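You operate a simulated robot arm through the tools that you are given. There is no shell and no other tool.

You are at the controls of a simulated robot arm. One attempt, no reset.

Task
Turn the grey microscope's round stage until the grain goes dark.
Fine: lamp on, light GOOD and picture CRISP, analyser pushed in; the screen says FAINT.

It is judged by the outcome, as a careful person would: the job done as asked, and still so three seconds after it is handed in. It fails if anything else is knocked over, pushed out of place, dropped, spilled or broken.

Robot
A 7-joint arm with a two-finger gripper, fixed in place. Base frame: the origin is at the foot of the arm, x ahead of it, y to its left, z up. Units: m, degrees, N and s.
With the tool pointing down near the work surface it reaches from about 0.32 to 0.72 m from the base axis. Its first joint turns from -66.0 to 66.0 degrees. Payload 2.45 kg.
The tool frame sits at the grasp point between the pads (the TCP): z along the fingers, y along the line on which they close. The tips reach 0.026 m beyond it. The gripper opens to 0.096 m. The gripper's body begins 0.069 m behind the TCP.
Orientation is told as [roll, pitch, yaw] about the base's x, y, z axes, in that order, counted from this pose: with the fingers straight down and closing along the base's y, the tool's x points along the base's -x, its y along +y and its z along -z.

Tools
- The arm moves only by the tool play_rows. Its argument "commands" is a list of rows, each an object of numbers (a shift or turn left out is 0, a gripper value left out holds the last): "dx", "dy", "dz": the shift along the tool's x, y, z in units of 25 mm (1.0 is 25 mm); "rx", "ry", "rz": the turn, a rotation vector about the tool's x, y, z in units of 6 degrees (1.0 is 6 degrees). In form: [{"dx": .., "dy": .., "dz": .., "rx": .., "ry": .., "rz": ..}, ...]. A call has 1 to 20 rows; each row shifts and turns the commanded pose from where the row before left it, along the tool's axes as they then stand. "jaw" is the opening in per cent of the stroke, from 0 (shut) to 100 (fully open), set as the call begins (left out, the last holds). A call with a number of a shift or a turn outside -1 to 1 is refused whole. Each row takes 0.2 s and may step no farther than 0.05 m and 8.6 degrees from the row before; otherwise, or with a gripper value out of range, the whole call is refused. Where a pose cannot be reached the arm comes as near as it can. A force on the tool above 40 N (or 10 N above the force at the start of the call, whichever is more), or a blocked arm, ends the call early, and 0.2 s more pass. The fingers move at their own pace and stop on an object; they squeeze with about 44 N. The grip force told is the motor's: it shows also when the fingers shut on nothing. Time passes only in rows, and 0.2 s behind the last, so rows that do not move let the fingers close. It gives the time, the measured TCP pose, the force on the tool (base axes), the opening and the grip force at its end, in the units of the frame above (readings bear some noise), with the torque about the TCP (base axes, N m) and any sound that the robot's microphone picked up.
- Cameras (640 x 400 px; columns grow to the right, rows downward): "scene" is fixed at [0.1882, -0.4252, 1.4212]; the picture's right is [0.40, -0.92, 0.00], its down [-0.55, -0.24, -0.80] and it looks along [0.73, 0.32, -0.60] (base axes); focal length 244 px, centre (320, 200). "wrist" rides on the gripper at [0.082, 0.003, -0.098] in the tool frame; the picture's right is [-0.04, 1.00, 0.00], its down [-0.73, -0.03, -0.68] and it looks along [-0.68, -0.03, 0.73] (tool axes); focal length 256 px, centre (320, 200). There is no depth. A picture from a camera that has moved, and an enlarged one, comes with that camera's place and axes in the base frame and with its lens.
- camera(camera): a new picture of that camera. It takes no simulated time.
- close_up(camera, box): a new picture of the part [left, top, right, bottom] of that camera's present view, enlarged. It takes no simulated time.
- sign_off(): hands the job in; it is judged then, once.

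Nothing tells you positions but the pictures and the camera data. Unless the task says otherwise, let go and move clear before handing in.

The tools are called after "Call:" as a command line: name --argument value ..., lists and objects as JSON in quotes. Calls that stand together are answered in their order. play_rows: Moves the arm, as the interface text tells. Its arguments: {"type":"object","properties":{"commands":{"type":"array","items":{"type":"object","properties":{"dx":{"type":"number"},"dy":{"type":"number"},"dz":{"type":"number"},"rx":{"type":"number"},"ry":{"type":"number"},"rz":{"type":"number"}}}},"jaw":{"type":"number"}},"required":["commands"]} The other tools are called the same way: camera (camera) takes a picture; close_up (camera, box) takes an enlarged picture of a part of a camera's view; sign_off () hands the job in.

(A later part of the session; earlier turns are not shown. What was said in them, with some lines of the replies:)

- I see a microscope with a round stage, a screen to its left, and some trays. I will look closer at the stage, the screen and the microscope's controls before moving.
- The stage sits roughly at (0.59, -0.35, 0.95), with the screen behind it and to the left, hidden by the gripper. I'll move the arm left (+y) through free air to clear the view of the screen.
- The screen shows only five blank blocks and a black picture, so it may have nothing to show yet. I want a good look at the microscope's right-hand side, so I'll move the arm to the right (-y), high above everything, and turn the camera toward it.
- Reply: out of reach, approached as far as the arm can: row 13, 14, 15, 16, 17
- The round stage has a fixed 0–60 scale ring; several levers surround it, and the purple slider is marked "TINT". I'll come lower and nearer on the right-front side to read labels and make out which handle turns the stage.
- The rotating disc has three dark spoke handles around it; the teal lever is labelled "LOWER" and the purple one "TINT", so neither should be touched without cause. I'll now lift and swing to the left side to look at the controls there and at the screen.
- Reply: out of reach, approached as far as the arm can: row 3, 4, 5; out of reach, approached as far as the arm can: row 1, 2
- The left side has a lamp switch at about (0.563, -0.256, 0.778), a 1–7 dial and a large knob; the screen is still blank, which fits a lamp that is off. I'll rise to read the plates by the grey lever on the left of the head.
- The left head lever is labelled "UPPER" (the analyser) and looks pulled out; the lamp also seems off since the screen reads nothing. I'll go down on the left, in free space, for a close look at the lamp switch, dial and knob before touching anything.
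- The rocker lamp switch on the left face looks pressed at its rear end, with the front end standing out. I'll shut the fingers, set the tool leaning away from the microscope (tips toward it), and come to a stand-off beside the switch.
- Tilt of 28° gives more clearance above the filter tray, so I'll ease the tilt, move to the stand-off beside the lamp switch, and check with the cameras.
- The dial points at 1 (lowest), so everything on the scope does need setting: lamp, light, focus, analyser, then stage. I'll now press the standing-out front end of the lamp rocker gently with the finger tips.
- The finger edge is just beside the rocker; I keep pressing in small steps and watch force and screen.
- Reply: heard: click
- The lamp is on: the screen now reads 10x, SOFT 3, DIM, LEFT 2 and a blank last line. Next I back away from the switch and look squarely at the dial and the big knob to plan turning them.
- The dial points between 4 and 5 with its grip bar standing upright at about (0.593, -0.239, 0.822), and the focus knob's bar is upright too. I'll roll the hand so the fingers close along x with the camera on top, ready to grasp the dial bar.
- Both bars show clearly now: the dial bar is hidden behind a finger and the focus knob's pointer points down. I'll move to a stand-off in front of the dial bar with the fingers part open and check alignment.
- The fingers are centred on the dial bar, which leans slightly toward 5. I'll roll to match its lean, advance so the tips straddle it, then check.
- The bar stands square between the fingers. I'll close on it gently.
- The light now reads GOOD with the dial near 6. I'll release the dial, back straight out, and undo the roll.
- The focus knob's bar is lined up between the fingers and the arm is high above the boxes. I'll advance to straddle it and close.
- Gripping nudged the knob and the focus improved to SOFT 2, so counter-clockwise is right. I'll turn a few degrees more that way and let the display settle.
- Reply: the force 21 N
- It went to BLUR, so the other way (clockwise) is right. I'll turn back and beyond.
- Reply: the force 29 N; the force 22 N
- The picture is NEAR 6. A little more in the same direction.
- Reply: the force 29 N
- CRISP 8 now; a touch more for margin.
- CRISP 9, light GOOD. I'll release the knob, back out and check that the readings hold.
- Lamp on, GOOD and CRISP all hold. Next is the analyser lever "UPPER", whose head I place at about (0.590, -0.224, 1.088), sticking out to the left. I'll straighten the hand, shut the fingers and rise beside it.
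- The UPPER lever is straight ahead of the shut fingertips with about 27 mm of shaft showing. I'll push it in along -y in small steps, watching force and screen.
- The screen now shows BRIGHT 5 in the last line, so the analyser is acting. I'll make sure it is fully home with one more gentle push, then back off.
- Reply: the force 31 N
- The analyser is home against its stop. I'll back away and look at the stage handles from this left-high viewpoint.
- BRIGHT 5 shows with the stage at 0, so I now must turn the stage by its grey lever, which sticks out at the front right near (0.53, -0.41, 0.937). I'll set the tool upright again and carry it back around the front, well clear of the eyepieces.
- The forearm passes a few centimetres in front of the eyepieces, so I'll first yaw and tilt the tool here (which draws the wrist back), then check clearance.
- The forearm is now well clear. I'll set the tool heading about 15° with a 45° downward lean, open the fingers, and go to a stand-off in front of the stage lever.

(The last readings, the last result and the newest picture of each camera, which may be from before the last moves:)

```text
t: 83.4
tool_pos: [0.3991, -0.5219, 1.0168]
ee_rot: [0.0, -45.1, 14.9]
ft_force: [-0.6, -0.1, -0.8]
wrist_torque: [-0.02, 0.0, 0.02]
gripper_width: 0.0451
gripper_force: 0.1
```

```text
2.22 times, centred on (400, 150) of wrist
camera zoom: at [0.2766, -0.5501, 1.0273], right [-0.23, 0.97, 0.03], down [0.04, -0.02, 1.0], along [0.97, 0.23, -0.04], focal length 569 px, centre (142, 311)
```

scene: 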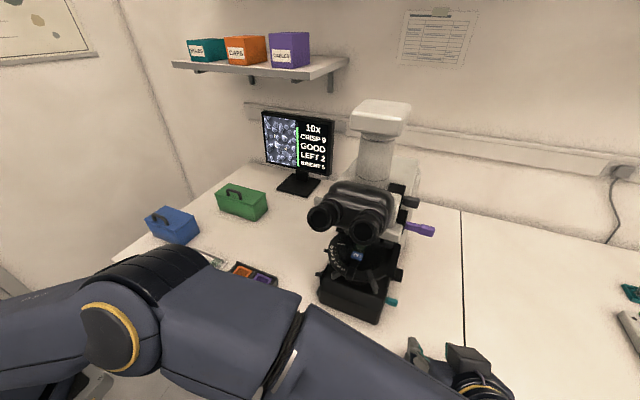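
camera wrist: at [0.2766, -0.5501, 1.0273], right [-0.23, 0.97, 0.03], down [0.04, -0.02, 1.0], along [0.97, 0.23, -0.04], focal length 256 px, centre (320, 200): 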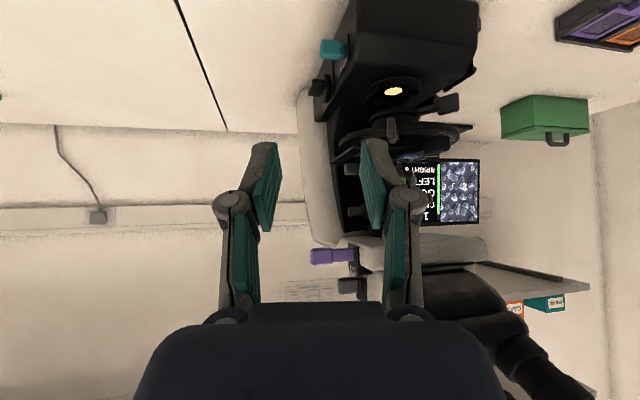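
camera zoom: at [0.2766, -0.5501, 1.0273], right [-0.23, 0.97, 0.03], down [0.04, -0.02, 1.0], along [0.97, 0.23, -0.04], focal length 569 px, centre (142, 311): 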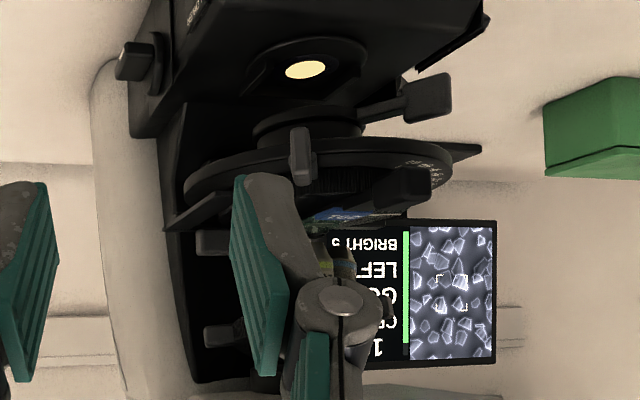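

Call:
play_rows --commands '[{"dx": -0.5, "dy": 0.729, "dz": 0.627}, {"dx": -0.5, "dy": 0.729, "dz": 0.627}, {"dx": -0.5, "dy": 0.729, "dz": 0.627}, {"dx": -0.5, "dy": 0.729, "dz": 0.627}]'

Call:
camera --camera "wrist"

Call:
camera --camera "scene"

Call:
close_up --camera "scene" --box '[300, 190, 440, 330]'

```text
t: 84.4
tool_pos: [0.4578, -0.4307, 1.0074]
ee_rot: [0.0, -45.1, 14.8]
ft_force: [0.5, -0.4, -0.1]
wrist_torque: [0.02, 0.01, -0.01]
gripper_width: 0.0453
gripper_force: 0.1
```

```text
taken
camera wrist: at [0.3349, -0.4594, 1.0185], right [-0.23, 0.97, 0.03], down [0.04, -0.02, 1.0], along [0.97, 0.23, -0.04], focal length 256 px, centre (320, 200)
```

wrist: 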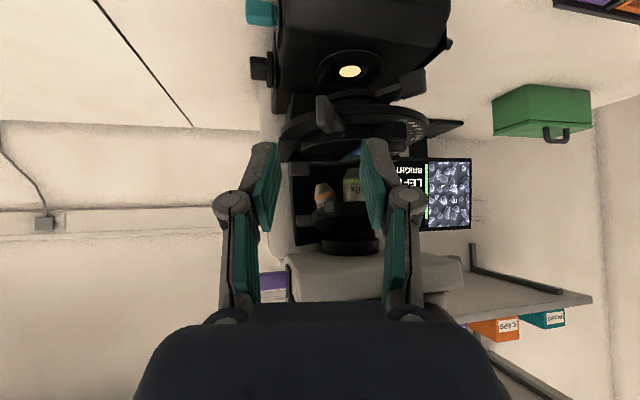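

```text
taken
```

scene: 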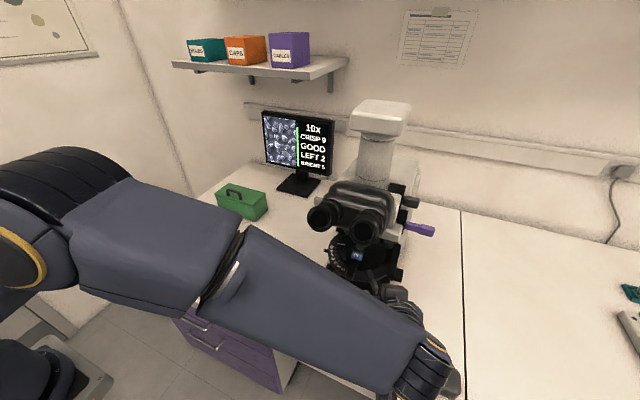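

```text
2.86 times, centred on (370, 260) of scene
camera zoom: at [0.1882, -0.4252, 1.4212], right [0.4, -0.92, 0.0], down [-0.55, -0.24, -0.8], along [0.73, 0.32, -0.6], focal length 698 px, centre (177, 29)
```

zoom: 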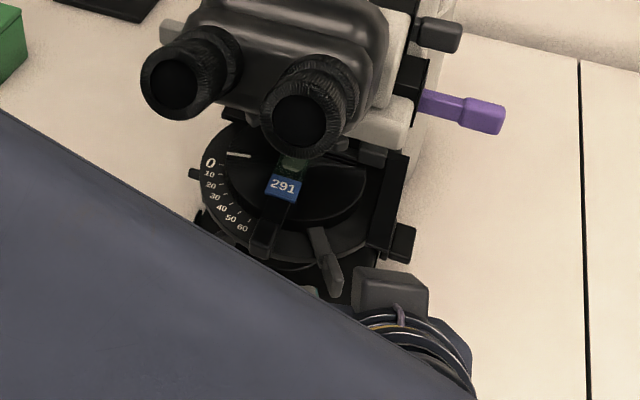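

Call:
close_up --camera "wrist" --box '[230, 50, 430, 220]'

```text
2.35 times, centred on (330, 135) of wrist
camera zoom: at [0.3349, -0.4594, 1.0185], right [-0.23, 0.97, 0.03], down [0.04, -0.02, 1.0], along [0.97, 0.23, -0.04], focal length 602 px, centre (296, 353)
```

zoom: 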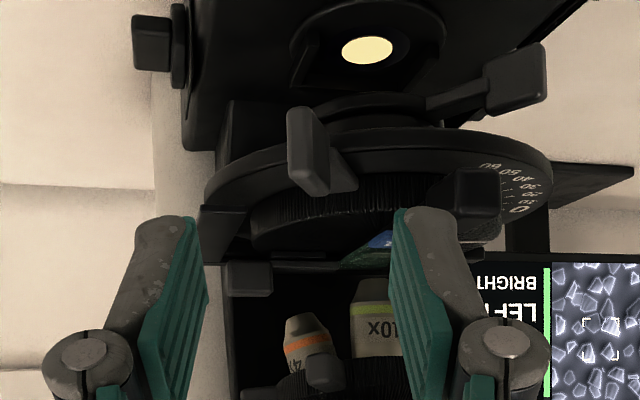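

The lever sits between the open fingers. I'll advance so that the fingers straddle it, in two stages.

Call:
play_rows --commands '[{"dx": -0.035, "dy": 0.012, "dz": 0.76}, {"dx": -0.035, "dy": 0.012, "dz": 0.76}, {"dx": -0.035, "dy": 0.012, "dz": 0.55}]'

Call:
close_up --camera "wrist" --box '[230, 50, 430, 220]'

Call:
close_up --camera "scene" --box '[320, 210, 430, 320]'

```text
t: 85.2
tool_pos: [0.4952, -0.4195, 0.9727]
ee_rot: [0.0, -45.1, 14.9]
ft_force: [-0.3, 0.7, -0.6]
wrist_torque: [0.01, 0.02, 0.0]
gripper_width: 0.045
gripper_force: 0.1
```

```text
2.35 times, centred on (330, 135) of wrist
camera zoom: at [0.3725, -0.4486, 0.9846], right [-0.23, 0.97, 0.03], down [0.04, -0.02, 1.0], along [0.97, 0.23, -0.04], focal length 602 px, centre (296, 353)
```

zoom: 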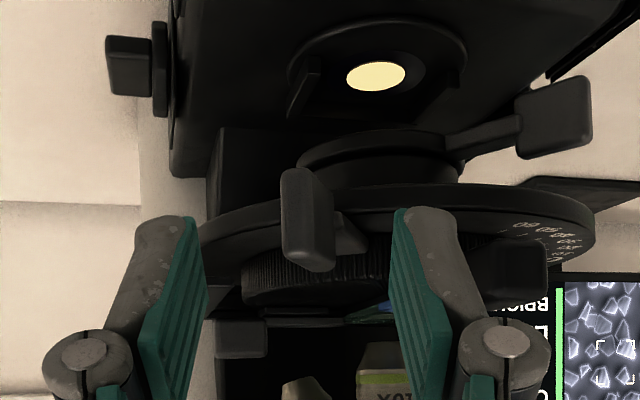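

```text
3.64 times, centred on (375, 265) of scene
camera zoom: at [0.1882, -0.4252, 1.4212], right [0.4, -0.92, 0.0], down [-0.55, -0.24, -0.8], along [0.73, 0.32, -0.6], focal length 889 px, centre (120, -36)
```

zoom: 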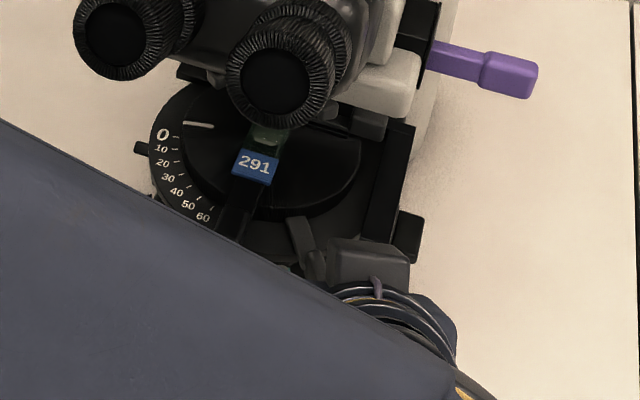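

Call:
play_rows --commands '[{"dx": -0.035, "dy": 0.012, "dz": 0.5}, {"dz": 0.47}]'

Call:
close_up --camera "wrist" --box '[230, 70, 430, 240]'

Call:
close_up --camera "scene" --box '[320, 210, 430, 320]'

```text
t: 85.8
tool_pos: [0.5111, -0.4142, 0.9564]
ee_rot: [0.1, -45.2, 14.8]
ft_force: [0.1, 0.6, -0.3]
wrist_torque: [0.0, -0.02, 0.0]
gripper_width: 0.0453
gripper_force: 0.1
```

```text
2.35 times, centred on (330, 155) of wrist
camera zoom: at [0.3899, -0.4434, 0.9675], right [-0.23, 0.97, 0.03], down [0.04, -0.02, 1.0], along [0.97, 0.23, -0.04], focal length 602 px, centre (296, 306)
```

zoom: 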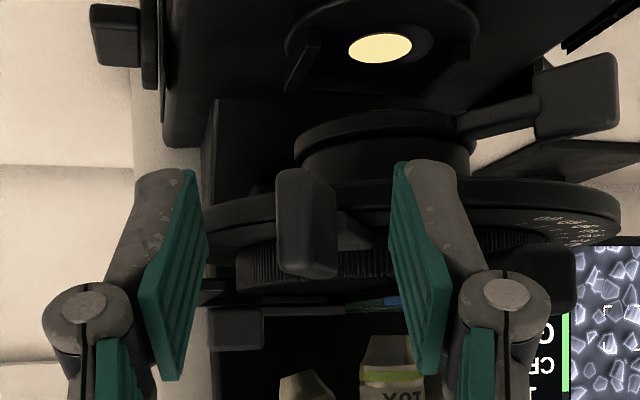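

```text
3.64 times, centred on (375, 265) of scene
camera zoom: at [0.1882, -0.4252, 1.4212], right [0.4, -0.92, 0.0], down [-0.55, -0.24, -0.8], along [0.73, 0.32, -0.6], focal length 889 px, centre (120, -36)
```

zoom: 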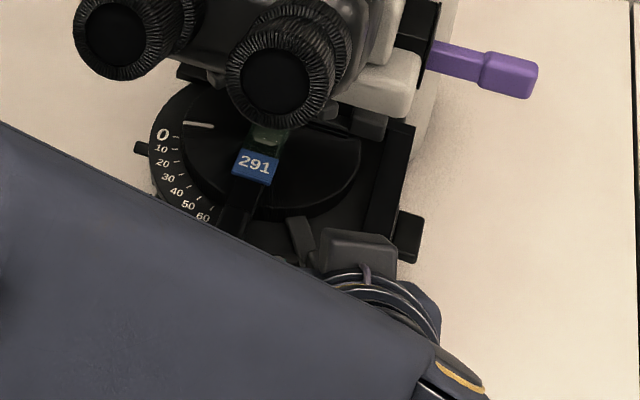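

The fingers straddle the lever box without touching anything. I'll narrow the gap and move along the arc to push the stage toward higher scale numbers, then read the dial and screen.

Call:
play_rows --commands '[{}, {}, {"dx": -0.08, "dz": 0.08, "dy": -0.306, "rx": -0.236, "rz": -0.236}, {"dx": -0.08, "dz": 0.08, "dy": -0.306, "rx": -0.236, "rz": -0.236}, {}, {}, {}]' --jaw 34

Call:
close_up --camera "scene" --box '[320, 210, 430, 320]'

Call:
close_up --camera "scene" --box '[255, 105, 340, 190]'

Call:
close_up --camera "wrist" --box '[230, 70, 430, 240]'

```text
t: 87.4
tool_pos: [0.5215, -0.4284, 0.9569]
ee_rot: [0.0, -45.1, 18.9]
ft_force: [-6.8, -0.7, 4.2]
wrist_torque: [0.05, -0.01, 0.18]
gripper_width: 0.0343
gripper_force: 1.2
```

```text
3.64 times, centred on (375, 265) of scene
camera zoom: at [0.188, -0.4251, 1.4213], right [0.4, -0.92, 0.0], down [-0.55, -0.24, -0.8], along [0.73, 0.32, -0.6], focal length 889 px, centre (120, -36)
```

zoom: 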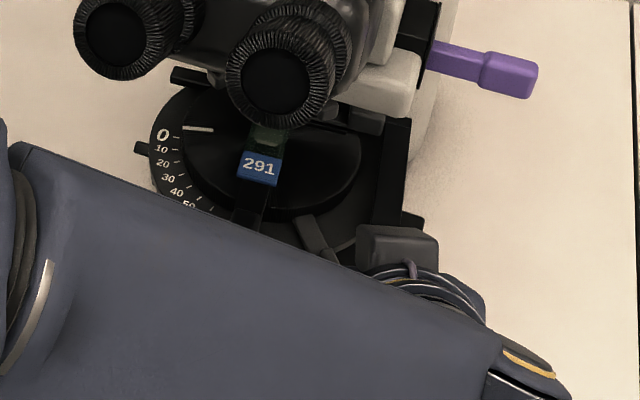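

```text
4.71 times, centred on (298, 148) of scene
camera zoom: at [0.188, -0.4251, 1.4213], right [0.4, -0.92, 0.0], down [-0.55, -0.24, -0.8], along [0.73, 0.32, -0.6], focal length 1150 px, centre (426, 447)
```

zoom: 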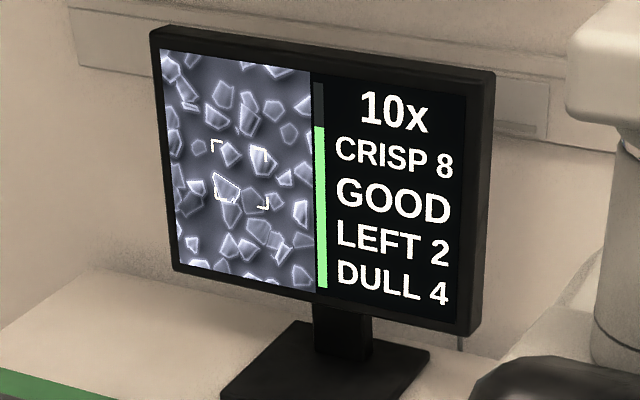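

```text
2.35 times, centred on (330, 155) of wrist
camera zoom: at [0.4013, -0.4656, 0.9681], right [-0.3, 0.95, 0.03], down [0.04, -0.02, 1.0], along [0.95, 0.3, -0.04], focal length 602 px, centre (296, 306)
```

zoom: 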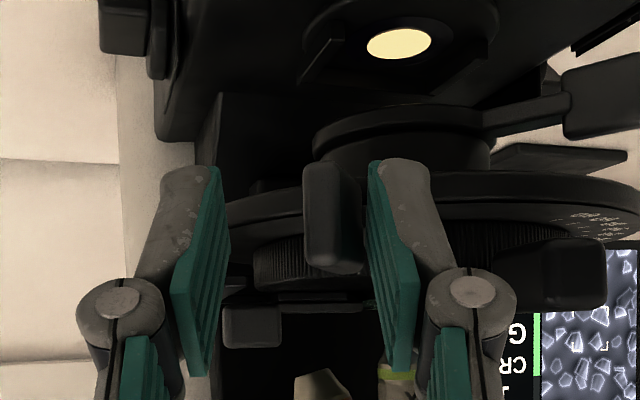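

Pushing this way works: the reading fell from BRIGHT 5 to DULL 4 and the tick moved off 0. I'll continue along the arc in small steps.

Call:
play_rows --commands '[{"dx": -0.092, "dz": 0.092, "dy": -0.298, "rx": -0.236, "rz": -0.236}, {"dx": -0.092, "dz": 0.092, "dy": -0.298, "rx": -0.236, "rz": -0.236}, {}, {}, {}]'

Call:
close_up --camera "scene" --box '[320, 210, 430, 320]'

Call:
close_up --camera "scene" --box '[255, 105, 340, 190]'

Call:
close_up --camera "wrist" --box '[230, 70, 430, 240]'

```text
t: 88.6
tool_pos: [0.5314, -0.4378, 0.9573]
ee_rot: [0.0, -45.0, 22.9]
ft_force: [0.8, -0.3, 0.3]
wrist_torque: [0.03, -0.03, -0.01]
gripper_width: 0.0327
gripper_force: 0.1
```

```text
3.64 times, centred on (375, 265) of scene
camera zoom: at [0.1882, -0.4252, 1.4212], right [0.4, -0.92, 0.0], down [-0.55, -0.24, -0.8], along [0.73, 0.32, -0.6], focal length 889 px, centre (120, -36)
```

zoom: 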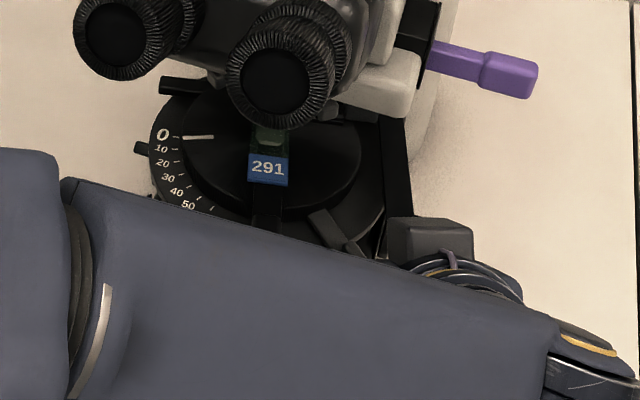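

```text
4.71 times, centred on (298, 148) of scene
camera zoom: at [0.1882, -0.4252, 1.4212], right [0.4, -0.92, 0.0], down [-0.55, -0.24, -0.8], along [0.73, 0.32, -0.6], focal length 1150 px, centre (426, 447)
```

zoom: 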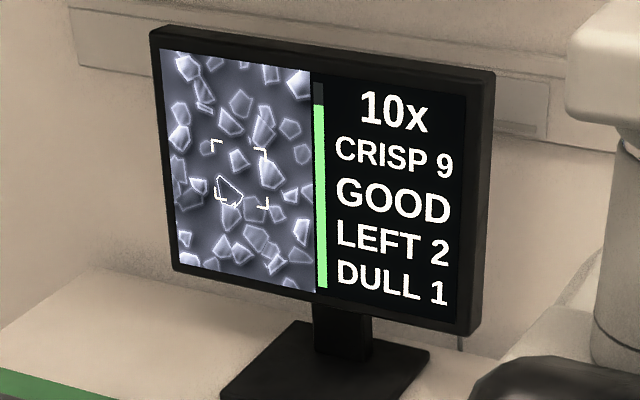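

```text
2.35 times, centred on (330, 155) of wrist
camera zoom: at [0.4155, -0.4853, 0.9677], right [-0.36, 0.93, 0.03], down [0.04, -0.01, 1.0], along [0.93, 0.36, -0.04], focal length 602 px, centre (296, 306)
```

zoom: 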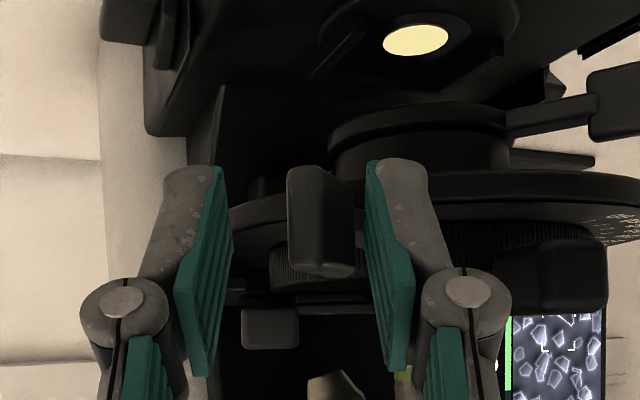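

DULL 1 now, with the bracketed grain turning dark. I'll go on in smaller steps.

Call:
play_rows --commands '[{"dx": -0.05, "dz": 0.05, "dy": -0.15, "rx": -0.118, "rz": -0.118}, {"dx": -0.05, "dz": 0.05, "dy": -0.15, "rx": -0.118, "rz": -0.118}, {"dx": -0.025, "dz": 0.025, "dy": -0.075, "rx": -0.06, "rz": -0.06}, {}, {}, {}]'

Call:
close_up --camera "scene" --box '[255, 105, 340, 190]'

Call:
close_up --camera "scene" --box '[325, 220, 385, 280]'

Call:
close_up --camera "wrist" --box '[230, 70, 430, 240]'

```text
t: 90.0
tool_pos: [0.5398, -0.4468, 0.9573]
ee_rot: [0.0, -45.1, 25.5]
ft_force: [-0.1, 0.8, -0.1]
wrist_torque: [0.02, 0.02, -0.02]
gripper_width: 0.0326
gripper_force: 0.0
```

```text
4.71 times, centred on (298, 148) of scene
camera zoom: at [0.1882, -0.4252, 1.4212], right [0.4, -0.92, 0.0], down [-0.55, -0.24, -0.8], along [0.73, 0.32, -0.6], focal length 1150 px, centre (426, 447)
```

zoom: 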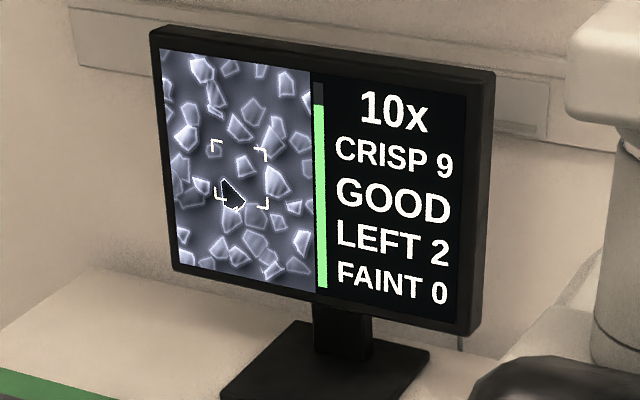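

```text
6.67 times, centred on (355, 250) of scene
camera zoom: at [0.1882, -0.4252, 1.4212], right [0.4, -0.92, 0.0], down [-0.55, -0.24, -0.8], along [0.73, 0.32, -0.6], focal length 1630 px, centre (87, -133)
```

zoom: 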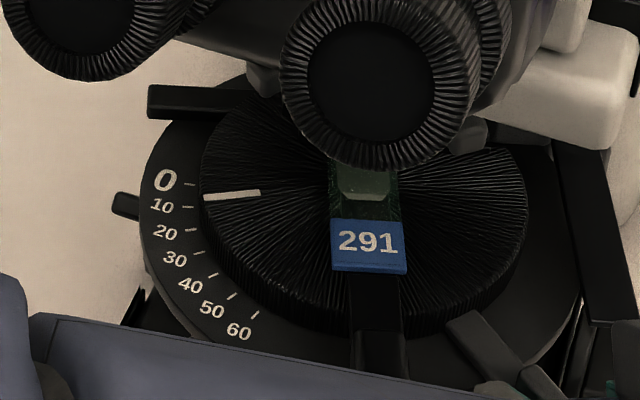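

```text
2.35 times, centred on (330, 155) of wrist
camera zoom: at [0.4257, -0.4975, 0.9675], right [-0.4, 0.91, 0.03], down [0.05, -0.01, 1.0], along [0.91, 0.4, -0.04], focal length 602 px, centre (296, 306)
```

zoom: 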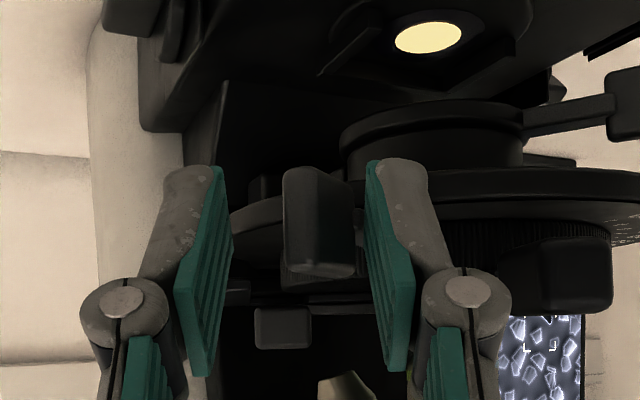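

The screen now reads FAINT 0, CRISP 9, GOOD and the bracketed grain is black. I'll inspect how dark it is so I can centre on the darkest angle rather than sit at the edge of the band.

Call:
close_up --camera "scene" --box '[278, 128, 298, 150]'

Call:
close_up --camera "scene" --box '[330, 235, 370, 275]'

```text
16.00 times, centred on (288, 139) of scene
camera zoom: at [0.1882, -0.4252, 1.4212], right [0.4, -0.92, 0.0], down [-0.55, -0.24, -0.8], along [0.73, 0.32, -0.6], focal length 3911 px, centre (832, 1176)
```

zoom: 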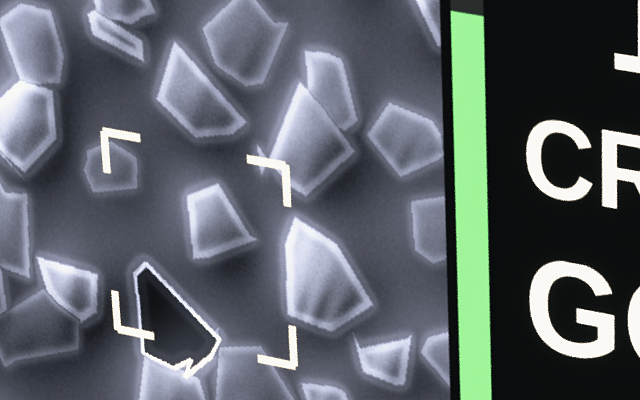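

```text
10.00 times, centred on (350, 255) of scene
camera zoom: at [0.1882, -0.4252, 1.4212], right [0.4, -0.92, 0.0], down [-0.55, -0.24, -0.8], along [0.73, 0.32, -0.6], focal length 2444 px, centre (20, -350)
```

zoom: 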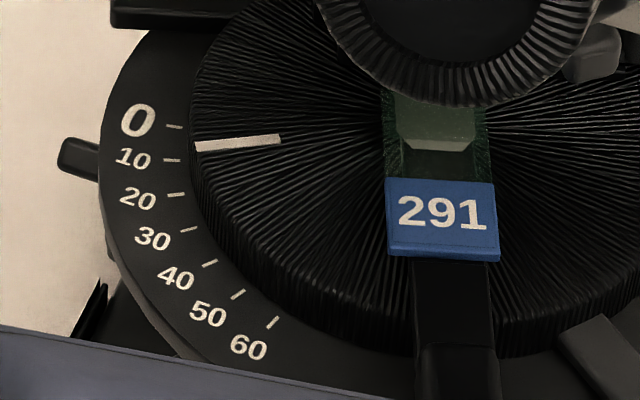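

Call:
play_rows --commands '[{"dx": -0.04, "dz": 0.04, "dy": -0.112, "rx": -0.088, "rz": -0.088}, {"dx": -0.04, "dz": 0.04, "dy": -0.112, "rx": -0.088, "rz": -0.088}, {}, {}, {}, {}]'

Call:
close_up --camera "scene" --box '[255, 105, 340, 190]'

Call:
close_up --camera "scene" --box '[278, 128, 298, 150]'

Call:
close_up --camera "scene" --box '[330, 235, 370, 275]'

```text
t: 91.4
tool_pos: [0.5457, -0.4508, 0.9574]
ee_rot: [0.0, -45.1, 27.0]
ft_force: [-0.7, 0.1, 1.0]
wrist_torque: [0.04, 0.0, -0.02]
gripper_width: 0.033
gripper_force: 0.0
```

```text
4.71 times, centred on (298, 148) of scene
camera zoom: at [0.1882, -0.4252, 1.4212], right [0.4, -0.92, 0.0], down [-0.55, -0.24, -0.8], along [0.73, 0.32, -0.6], focal length 1150 px, centre (426, 447)
```

zoom: 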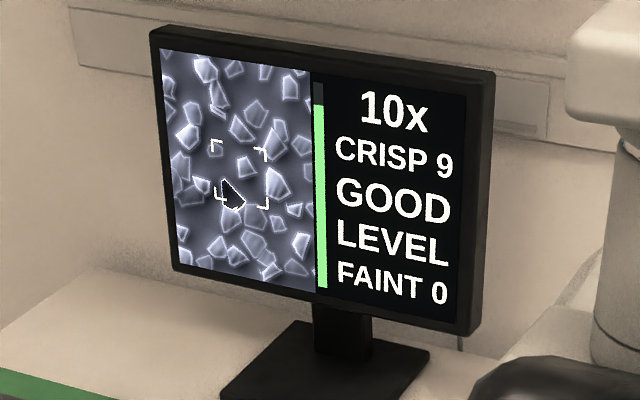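

```text
16.00 times, centred on (288, 139) of scene
camera zoom: at [0.1882, -0.4252, 1.4212], right [0.4, -0.92, 0.0], down [-0.55, -0.24, -0.8], along [0.73, 0.32, -0.6], focal length 3911 px, centre (832, 1176)
```

zoom: 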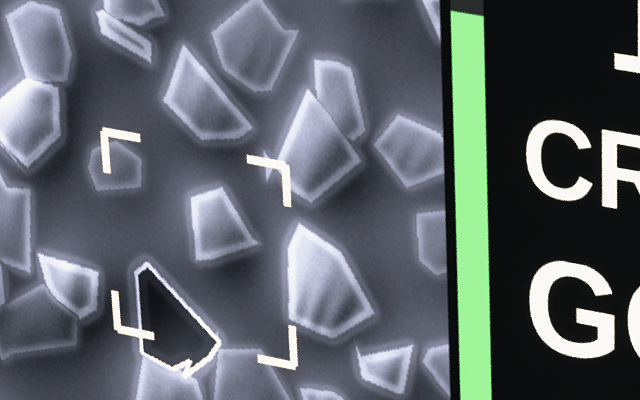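

```text
10.00 times, centred on (350, 255) of scene
camera zoom: at [0.1882, -0.4252, 1.4212], right [0.4, -0.92, 0.0], down [-0.55, -0.24, -0.8], along [0.73, 0.32, -0.6], focal length 2444 px, centre (20, -350)
```

zoom: 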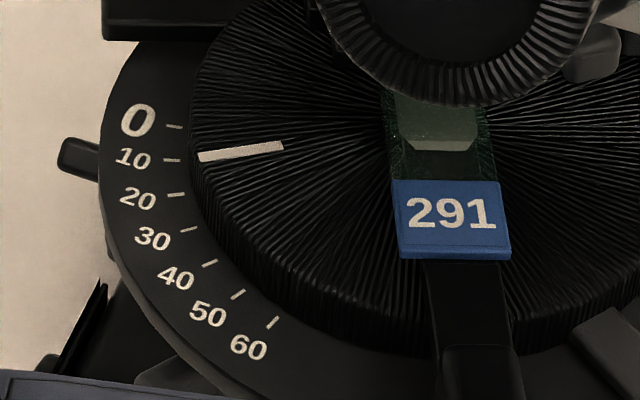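

FAINT 0 still, and the fourth line changed to LEVEL. To centre in the dark band I'll scan a little further and find its far edge.

Call:
play_rows --commands '[{"dx": -0.045, "dz": 0.045, "dy": -0.112, "rx": -0.088, "rz": -0.088}, {"dx": -0.045, "dz": 0.045, "dy": -0.112, "rx": -0.088, "rz": -0.088}, {}, {}, {}, {}]'

Call:
close_up --camera "scene" --box '[255, 105, 340, 190]'

Call:
close_up --camera "scene" --box '[278, 128, 298, 150]'

Call:
close_up --camera "scene" --box '[330, 235, 370, 275]'

Call:
close_up --camera "wrist" --box '[230, 70, 430, 240]'

```text
t: 92.8
tool_pos: [0.5504, -0.4535, 0.957]
ee_rot: [0.0, -45.2, 28.6]
ft_force: [0.2, -0.2, -0.5]
wrist_torque: [0.02, 0.02, 0.02]
gripper_width: 0.0328
gripper_force: 0.1
```

```text
4.71 times, centred on (298, 148) of scene
camera zoom: at [0.1882, -0.4252, 1.4212], right [0.4, -0.92, 0.0], down [-0.55, -0.24, -0.8], along [0.73, 0.32, -0.6], focal length 1150 px, centre (426, 447)
```

zoom: 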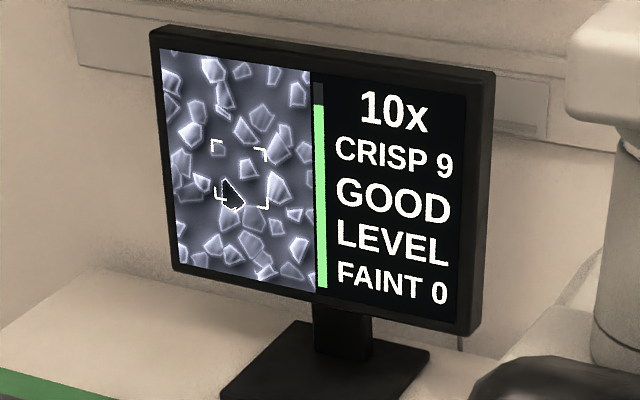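

```text
16.00 times, centred on (288, 139) of scene
camera zoom: at [0.1882, -0.4252, 1.4212], right [0.4, -0.92, 0.0], down [-0.55, -0.24, -0.8], along [0.73, 0.32, -0.6], focal length 3911 px, centre (832, 1176)
```

zoom: 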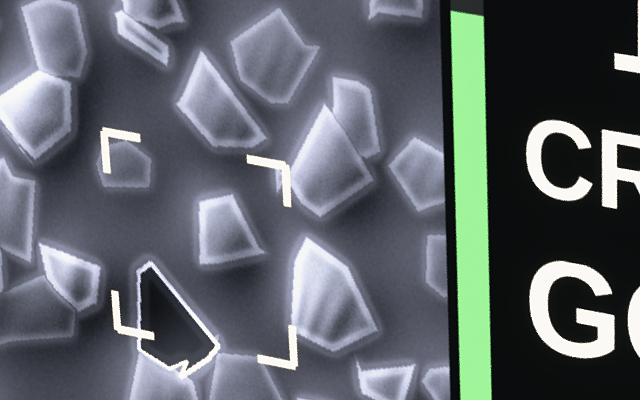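

```text
10.00 times, centred on (350, 255) of scene
camera zoom: at [0.1882, -0.4252, 1.4212], right [0.4, -0.92, 0.0], down [-0.55, -0.24, -0.8], along [0.73, 0.32, -0.6], focal length 2444 px, centre (20, -350)
```

zoom: 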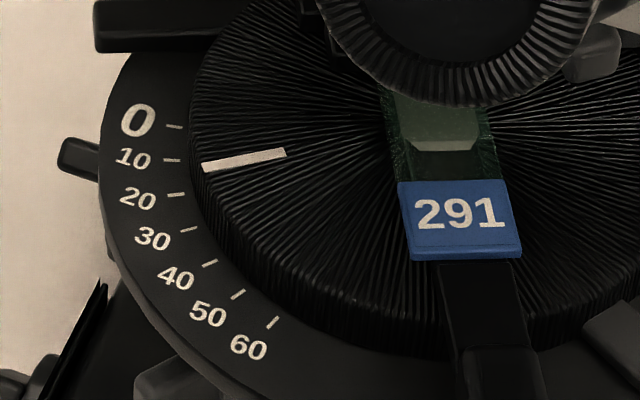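

```text
2.35 times, centred on (330, 155) of wrist
camera zoom: at [0.4385, -0.5107, 0.9675], right [-0.45, 0.89, 0.03], down [0.05, -0.01, 1.0], along [0.89, 0.45, -0.04], focal length 602 px, centre (296, 306)
```

zoom: 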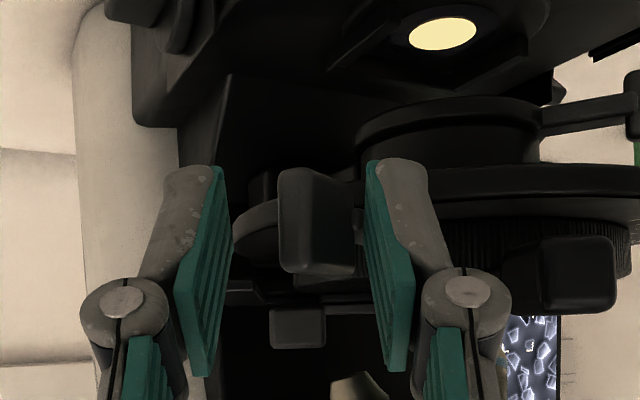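

The tick has turned about 21° and readings fit a minimum right around here (FAINT 0, grain fully black), so I'll leave the stage now. I'll open the fingers slightly and withdraw along the lever's own direction so neither finger drags it.

Call:
play_rows --commands '[{}, {}, {"dx": 0.0276, "dz": -0.48, "dy": -0.176}, {"dx": 0.0276, "dz": -0.48, "dy": -0.176}, {"dx": 0.0276, "dz": -0.48, "dy": -0.176}]' --jaw 44

Call:
close_up --camera "wrist" --box '[210, 50, 450, 250]'

Call:
close_up --camera "scene" --box '[255, 105, 340, 190]'

Call:
close_up --camera "scene" --box '[330, 235, 370, 275]'

```text
t: 94.0
tool_pos: [0.5327, -0.4778, 0.9817]
ee_rot: [0.0, -45.1, 28.5]
ft_force: [-1.5, -0.3, -1.0]
wrist_torque: [0.02, -0.02, -0.04]
gripper_width: 0.0423
gripper_force: 0.1
```

```text
2.00 times, centred on (330, 150) of wrist
camera zoom: at [0.4208, -0.5351, 0.9916], right [-0.45, 0.89, 0.03], down [0.05, -0.01, 1.0], along [0.89, 0.45, -0.04], focal length 512 px, centre (300, 300)
```

zoom: 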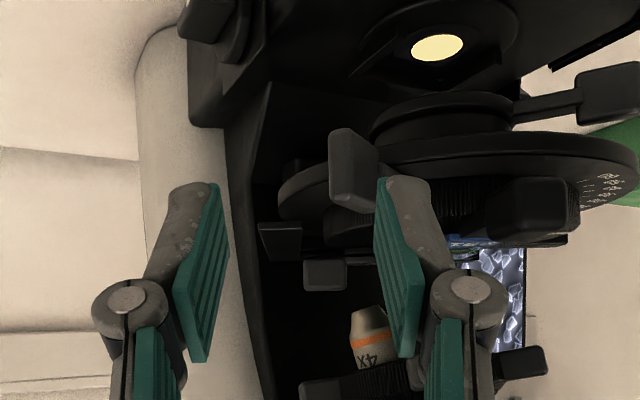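

```text
4.71 times, centred on (298, 148) of scene
camera zoom: at [0.1883, -0.4252, 1.4212], right [0.4, -0.92, 0.0], down [-0.55, -0.24, -0.8], along [0.73, 0.32, -0.6], focal length 1150 px, centre (426, 447)
```

zoom: 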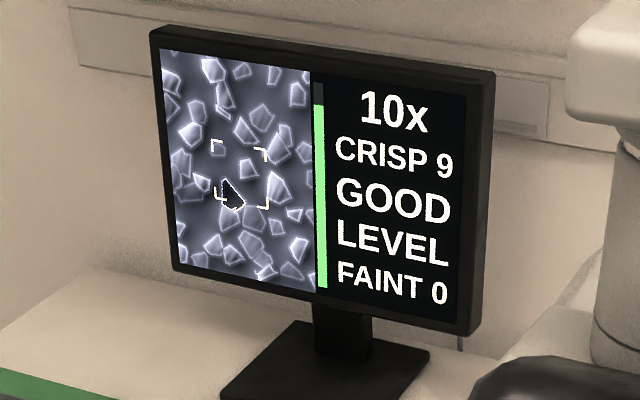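

```text
10.00 times, centred on (350, 255) of scene
camera zoom: at [0.1883, -0.4252, 1.4212], right [0.4, -0.92, 0.0], down [-0.55, -0.24, -0.8], along [0.73, 0.32, -0.6], focal length 2444 px, centre (20, -350)
```

zoom: 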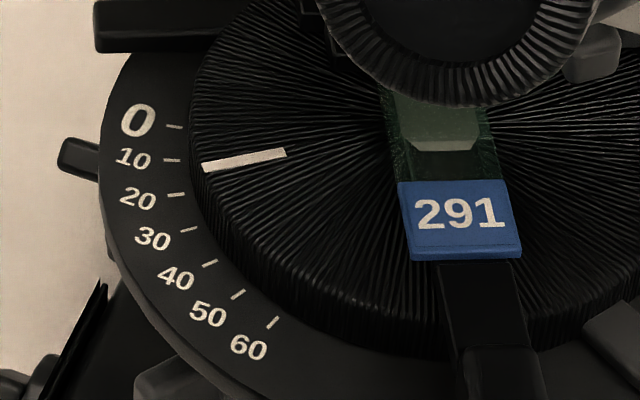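

Call:
play_rows --commands '[{"dz": -0.7}, {"dz": -0.9}, {"dz": -1}, {"dz": -1}]'

Call:
camera --camera "wrist"

Call:
camera --camera "scene"

Call:
close_up --camera "scene" --box '[255, 105, 340, 190]'

```text
t: 95.0
tool_pos: [0.4848, -0.4968, 1.0326]
ee_rot: [0.0, -45.2, 28.5]
ft_force: [-0.6, 0.3, -0.3]
wrist_torque: [0.03, -0.04, 0.02]
gripper_width: 0.0423
gripper_force: 0.1
out of reach, approached as far as the arm can: row 3, 4
```

```text
taken
camera wrist: at [0.3725, -0.5532, 1.0436], right [-0.45, 0.89, 0.03], down [0.05, -0.01, 1.0], along [0.89, 0.45, -0.04], focal length 256 px, centre (320, 200)
```

wrist: 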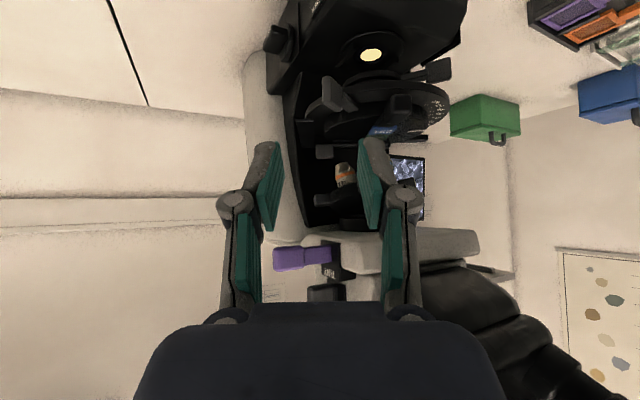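

```text
taken
```

scene: 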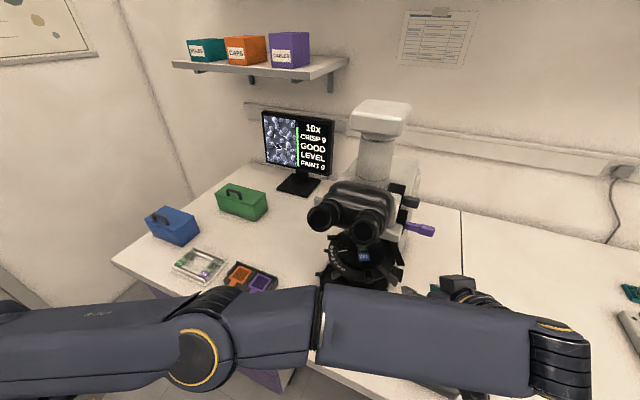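

```text
4.71 times, centred on (298, 148) of scene
camera zoom: at [0.1882, -0.4252, 1.4212], right [0.4, -0.92, 0.0], down [-0.55, -0.24, -0.8], along [0.73, 0.32, -0.6], focal length 1150 px, centre (426, 447)
```

zoom: 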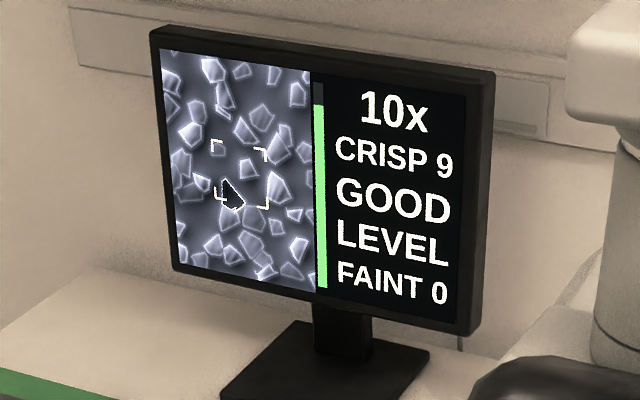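

The readings hold: CRISP 9, GOOD, LEVEL, FAINT 0. I'll move the arm a bit farther from the microscope and re-check everything before handing in.

Call:
play_rows --commands '[{"dx": 0.62, "dz": -0.62, "dy": 0.479}, {"dx": 0.62, "dz": -0.62, "dy": 0.479}, {"dx": 0.62, "dz": -0.62, "dy": 0.479}, {"dx": 0.62, "dz": -0.62, "dy": 0.479}, {}, {}]'

Call:
camera --camera "scene"

Call:
close_up --camera "scene" --box '[255, 105, 340, 190]'

Call:
close_up --camera "scene" --box '[300, 170, 450, 320]'

Call:
close_up --camera "wrist" --box '[230, 0, 640, 260]'

```text
t: 96.4
tool_pos: [0.3851, -0.4958, 1.0317]
ee_rot: [0.1, -45.0, 28.5]
ft_force: [0.1, -0.1, -0.7]
wrist_torque: [0.0, 0.02, -0.01]
gripper_width: 0.042
gripper_force: 0.1
```

```text
taken
```

scene: 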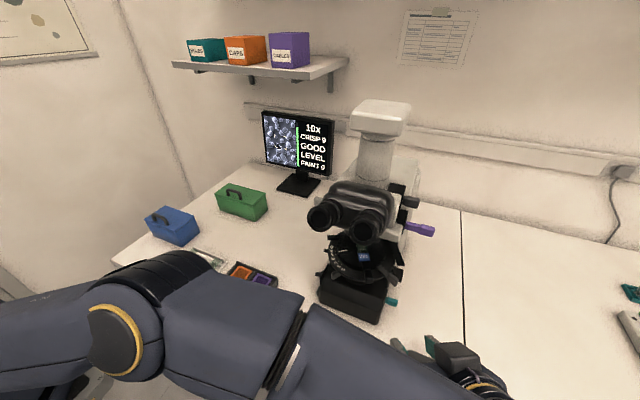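

```text
4.71 times, centred on (298, 148) of scene
camera zoom: at [0.1882, -0.4252, 1.4212], right [0.4, -0.92, 0.0], down [-0.55, -0.24, -0.8], along [0.73, 0.32, -0.6], focal length 1150 px, centre (426, 447)
```

zoom: 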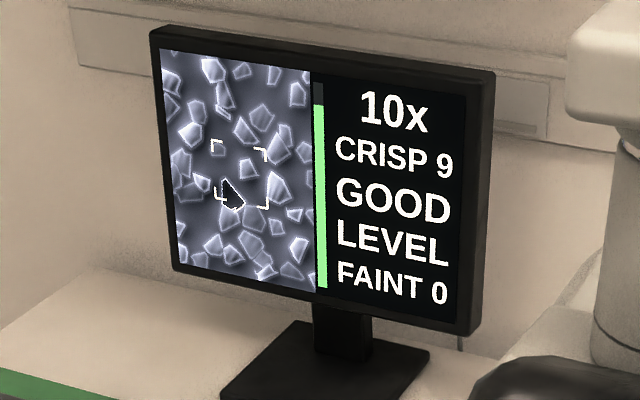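

```text
2.67 times, centred on (375, 245) of scene
camera zoom: at [0.1882, -0.4252, 1.4212], right [0.4, -0.92, 0.0], down [-0.55, -0.24, -0.8], along [0.73, 0.32, -0.6], focal length 652 px, centre (173, 80)
```

zoom: 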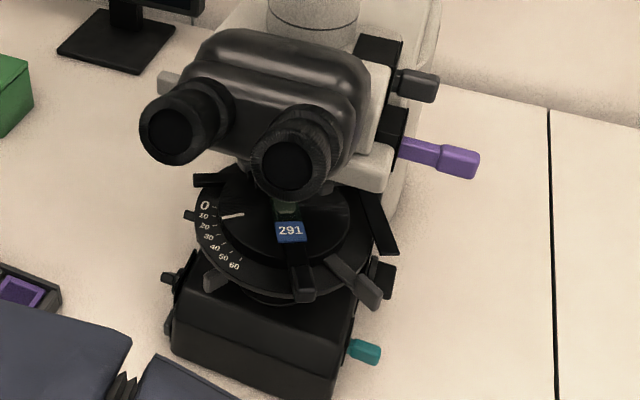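

```text
1.54 times, centred on (435, 130) of wrist
camera zoom: at [0.2729, -0.5521, 1.0433], right [-0.45, 0.89, 0.03], down [0.05, -0.01, 1.0], along [0.89, 0.45, -0.04], focal length 394 px, centre (143, 308)
```

zoom: 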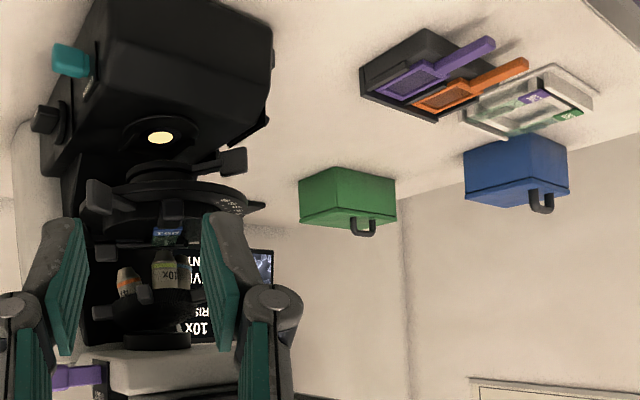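

Everything stands where it was. The lamp is on and the screen reads CRISP 9, GOOD, LEVEL and FAINT 0, with the bracketed grain black and the analyser in. The arm is clear of the microscope, so I'm handing in.

Call:
sign_off

```text
The job is handed in.
```

The grain is dark: the screen reads FAINT 0 with the round stage turned about 20° toward the higher scale numbers. I handed the job in with the arm clear of the microscope.

The lamp was off and the analyser was pulled out when I started, so I set those before turning the stage:

- **Lamp:** switched on at the rocker on the left side.
- **Light:** brightness dial turned up until the screen read GOOD.
- **Picture:** focus knob turned until it read CRISP 9.
- **Analyser:** the lever marked "UPPER" pushed in to its stop.

I stopped at my best estimate of the darkest angle, judged from how the readings fell as it turned. I did not turn past it to find the far edge of the dark range. The screen's fourth line, which had read LEFT 2, changed to LEVEL near the end of the turn.

In the final pictures all the readings still held, and nothing else looked moved or knocked over. I did not touch the tint plate, the lower polariser or the filter and slide trays.
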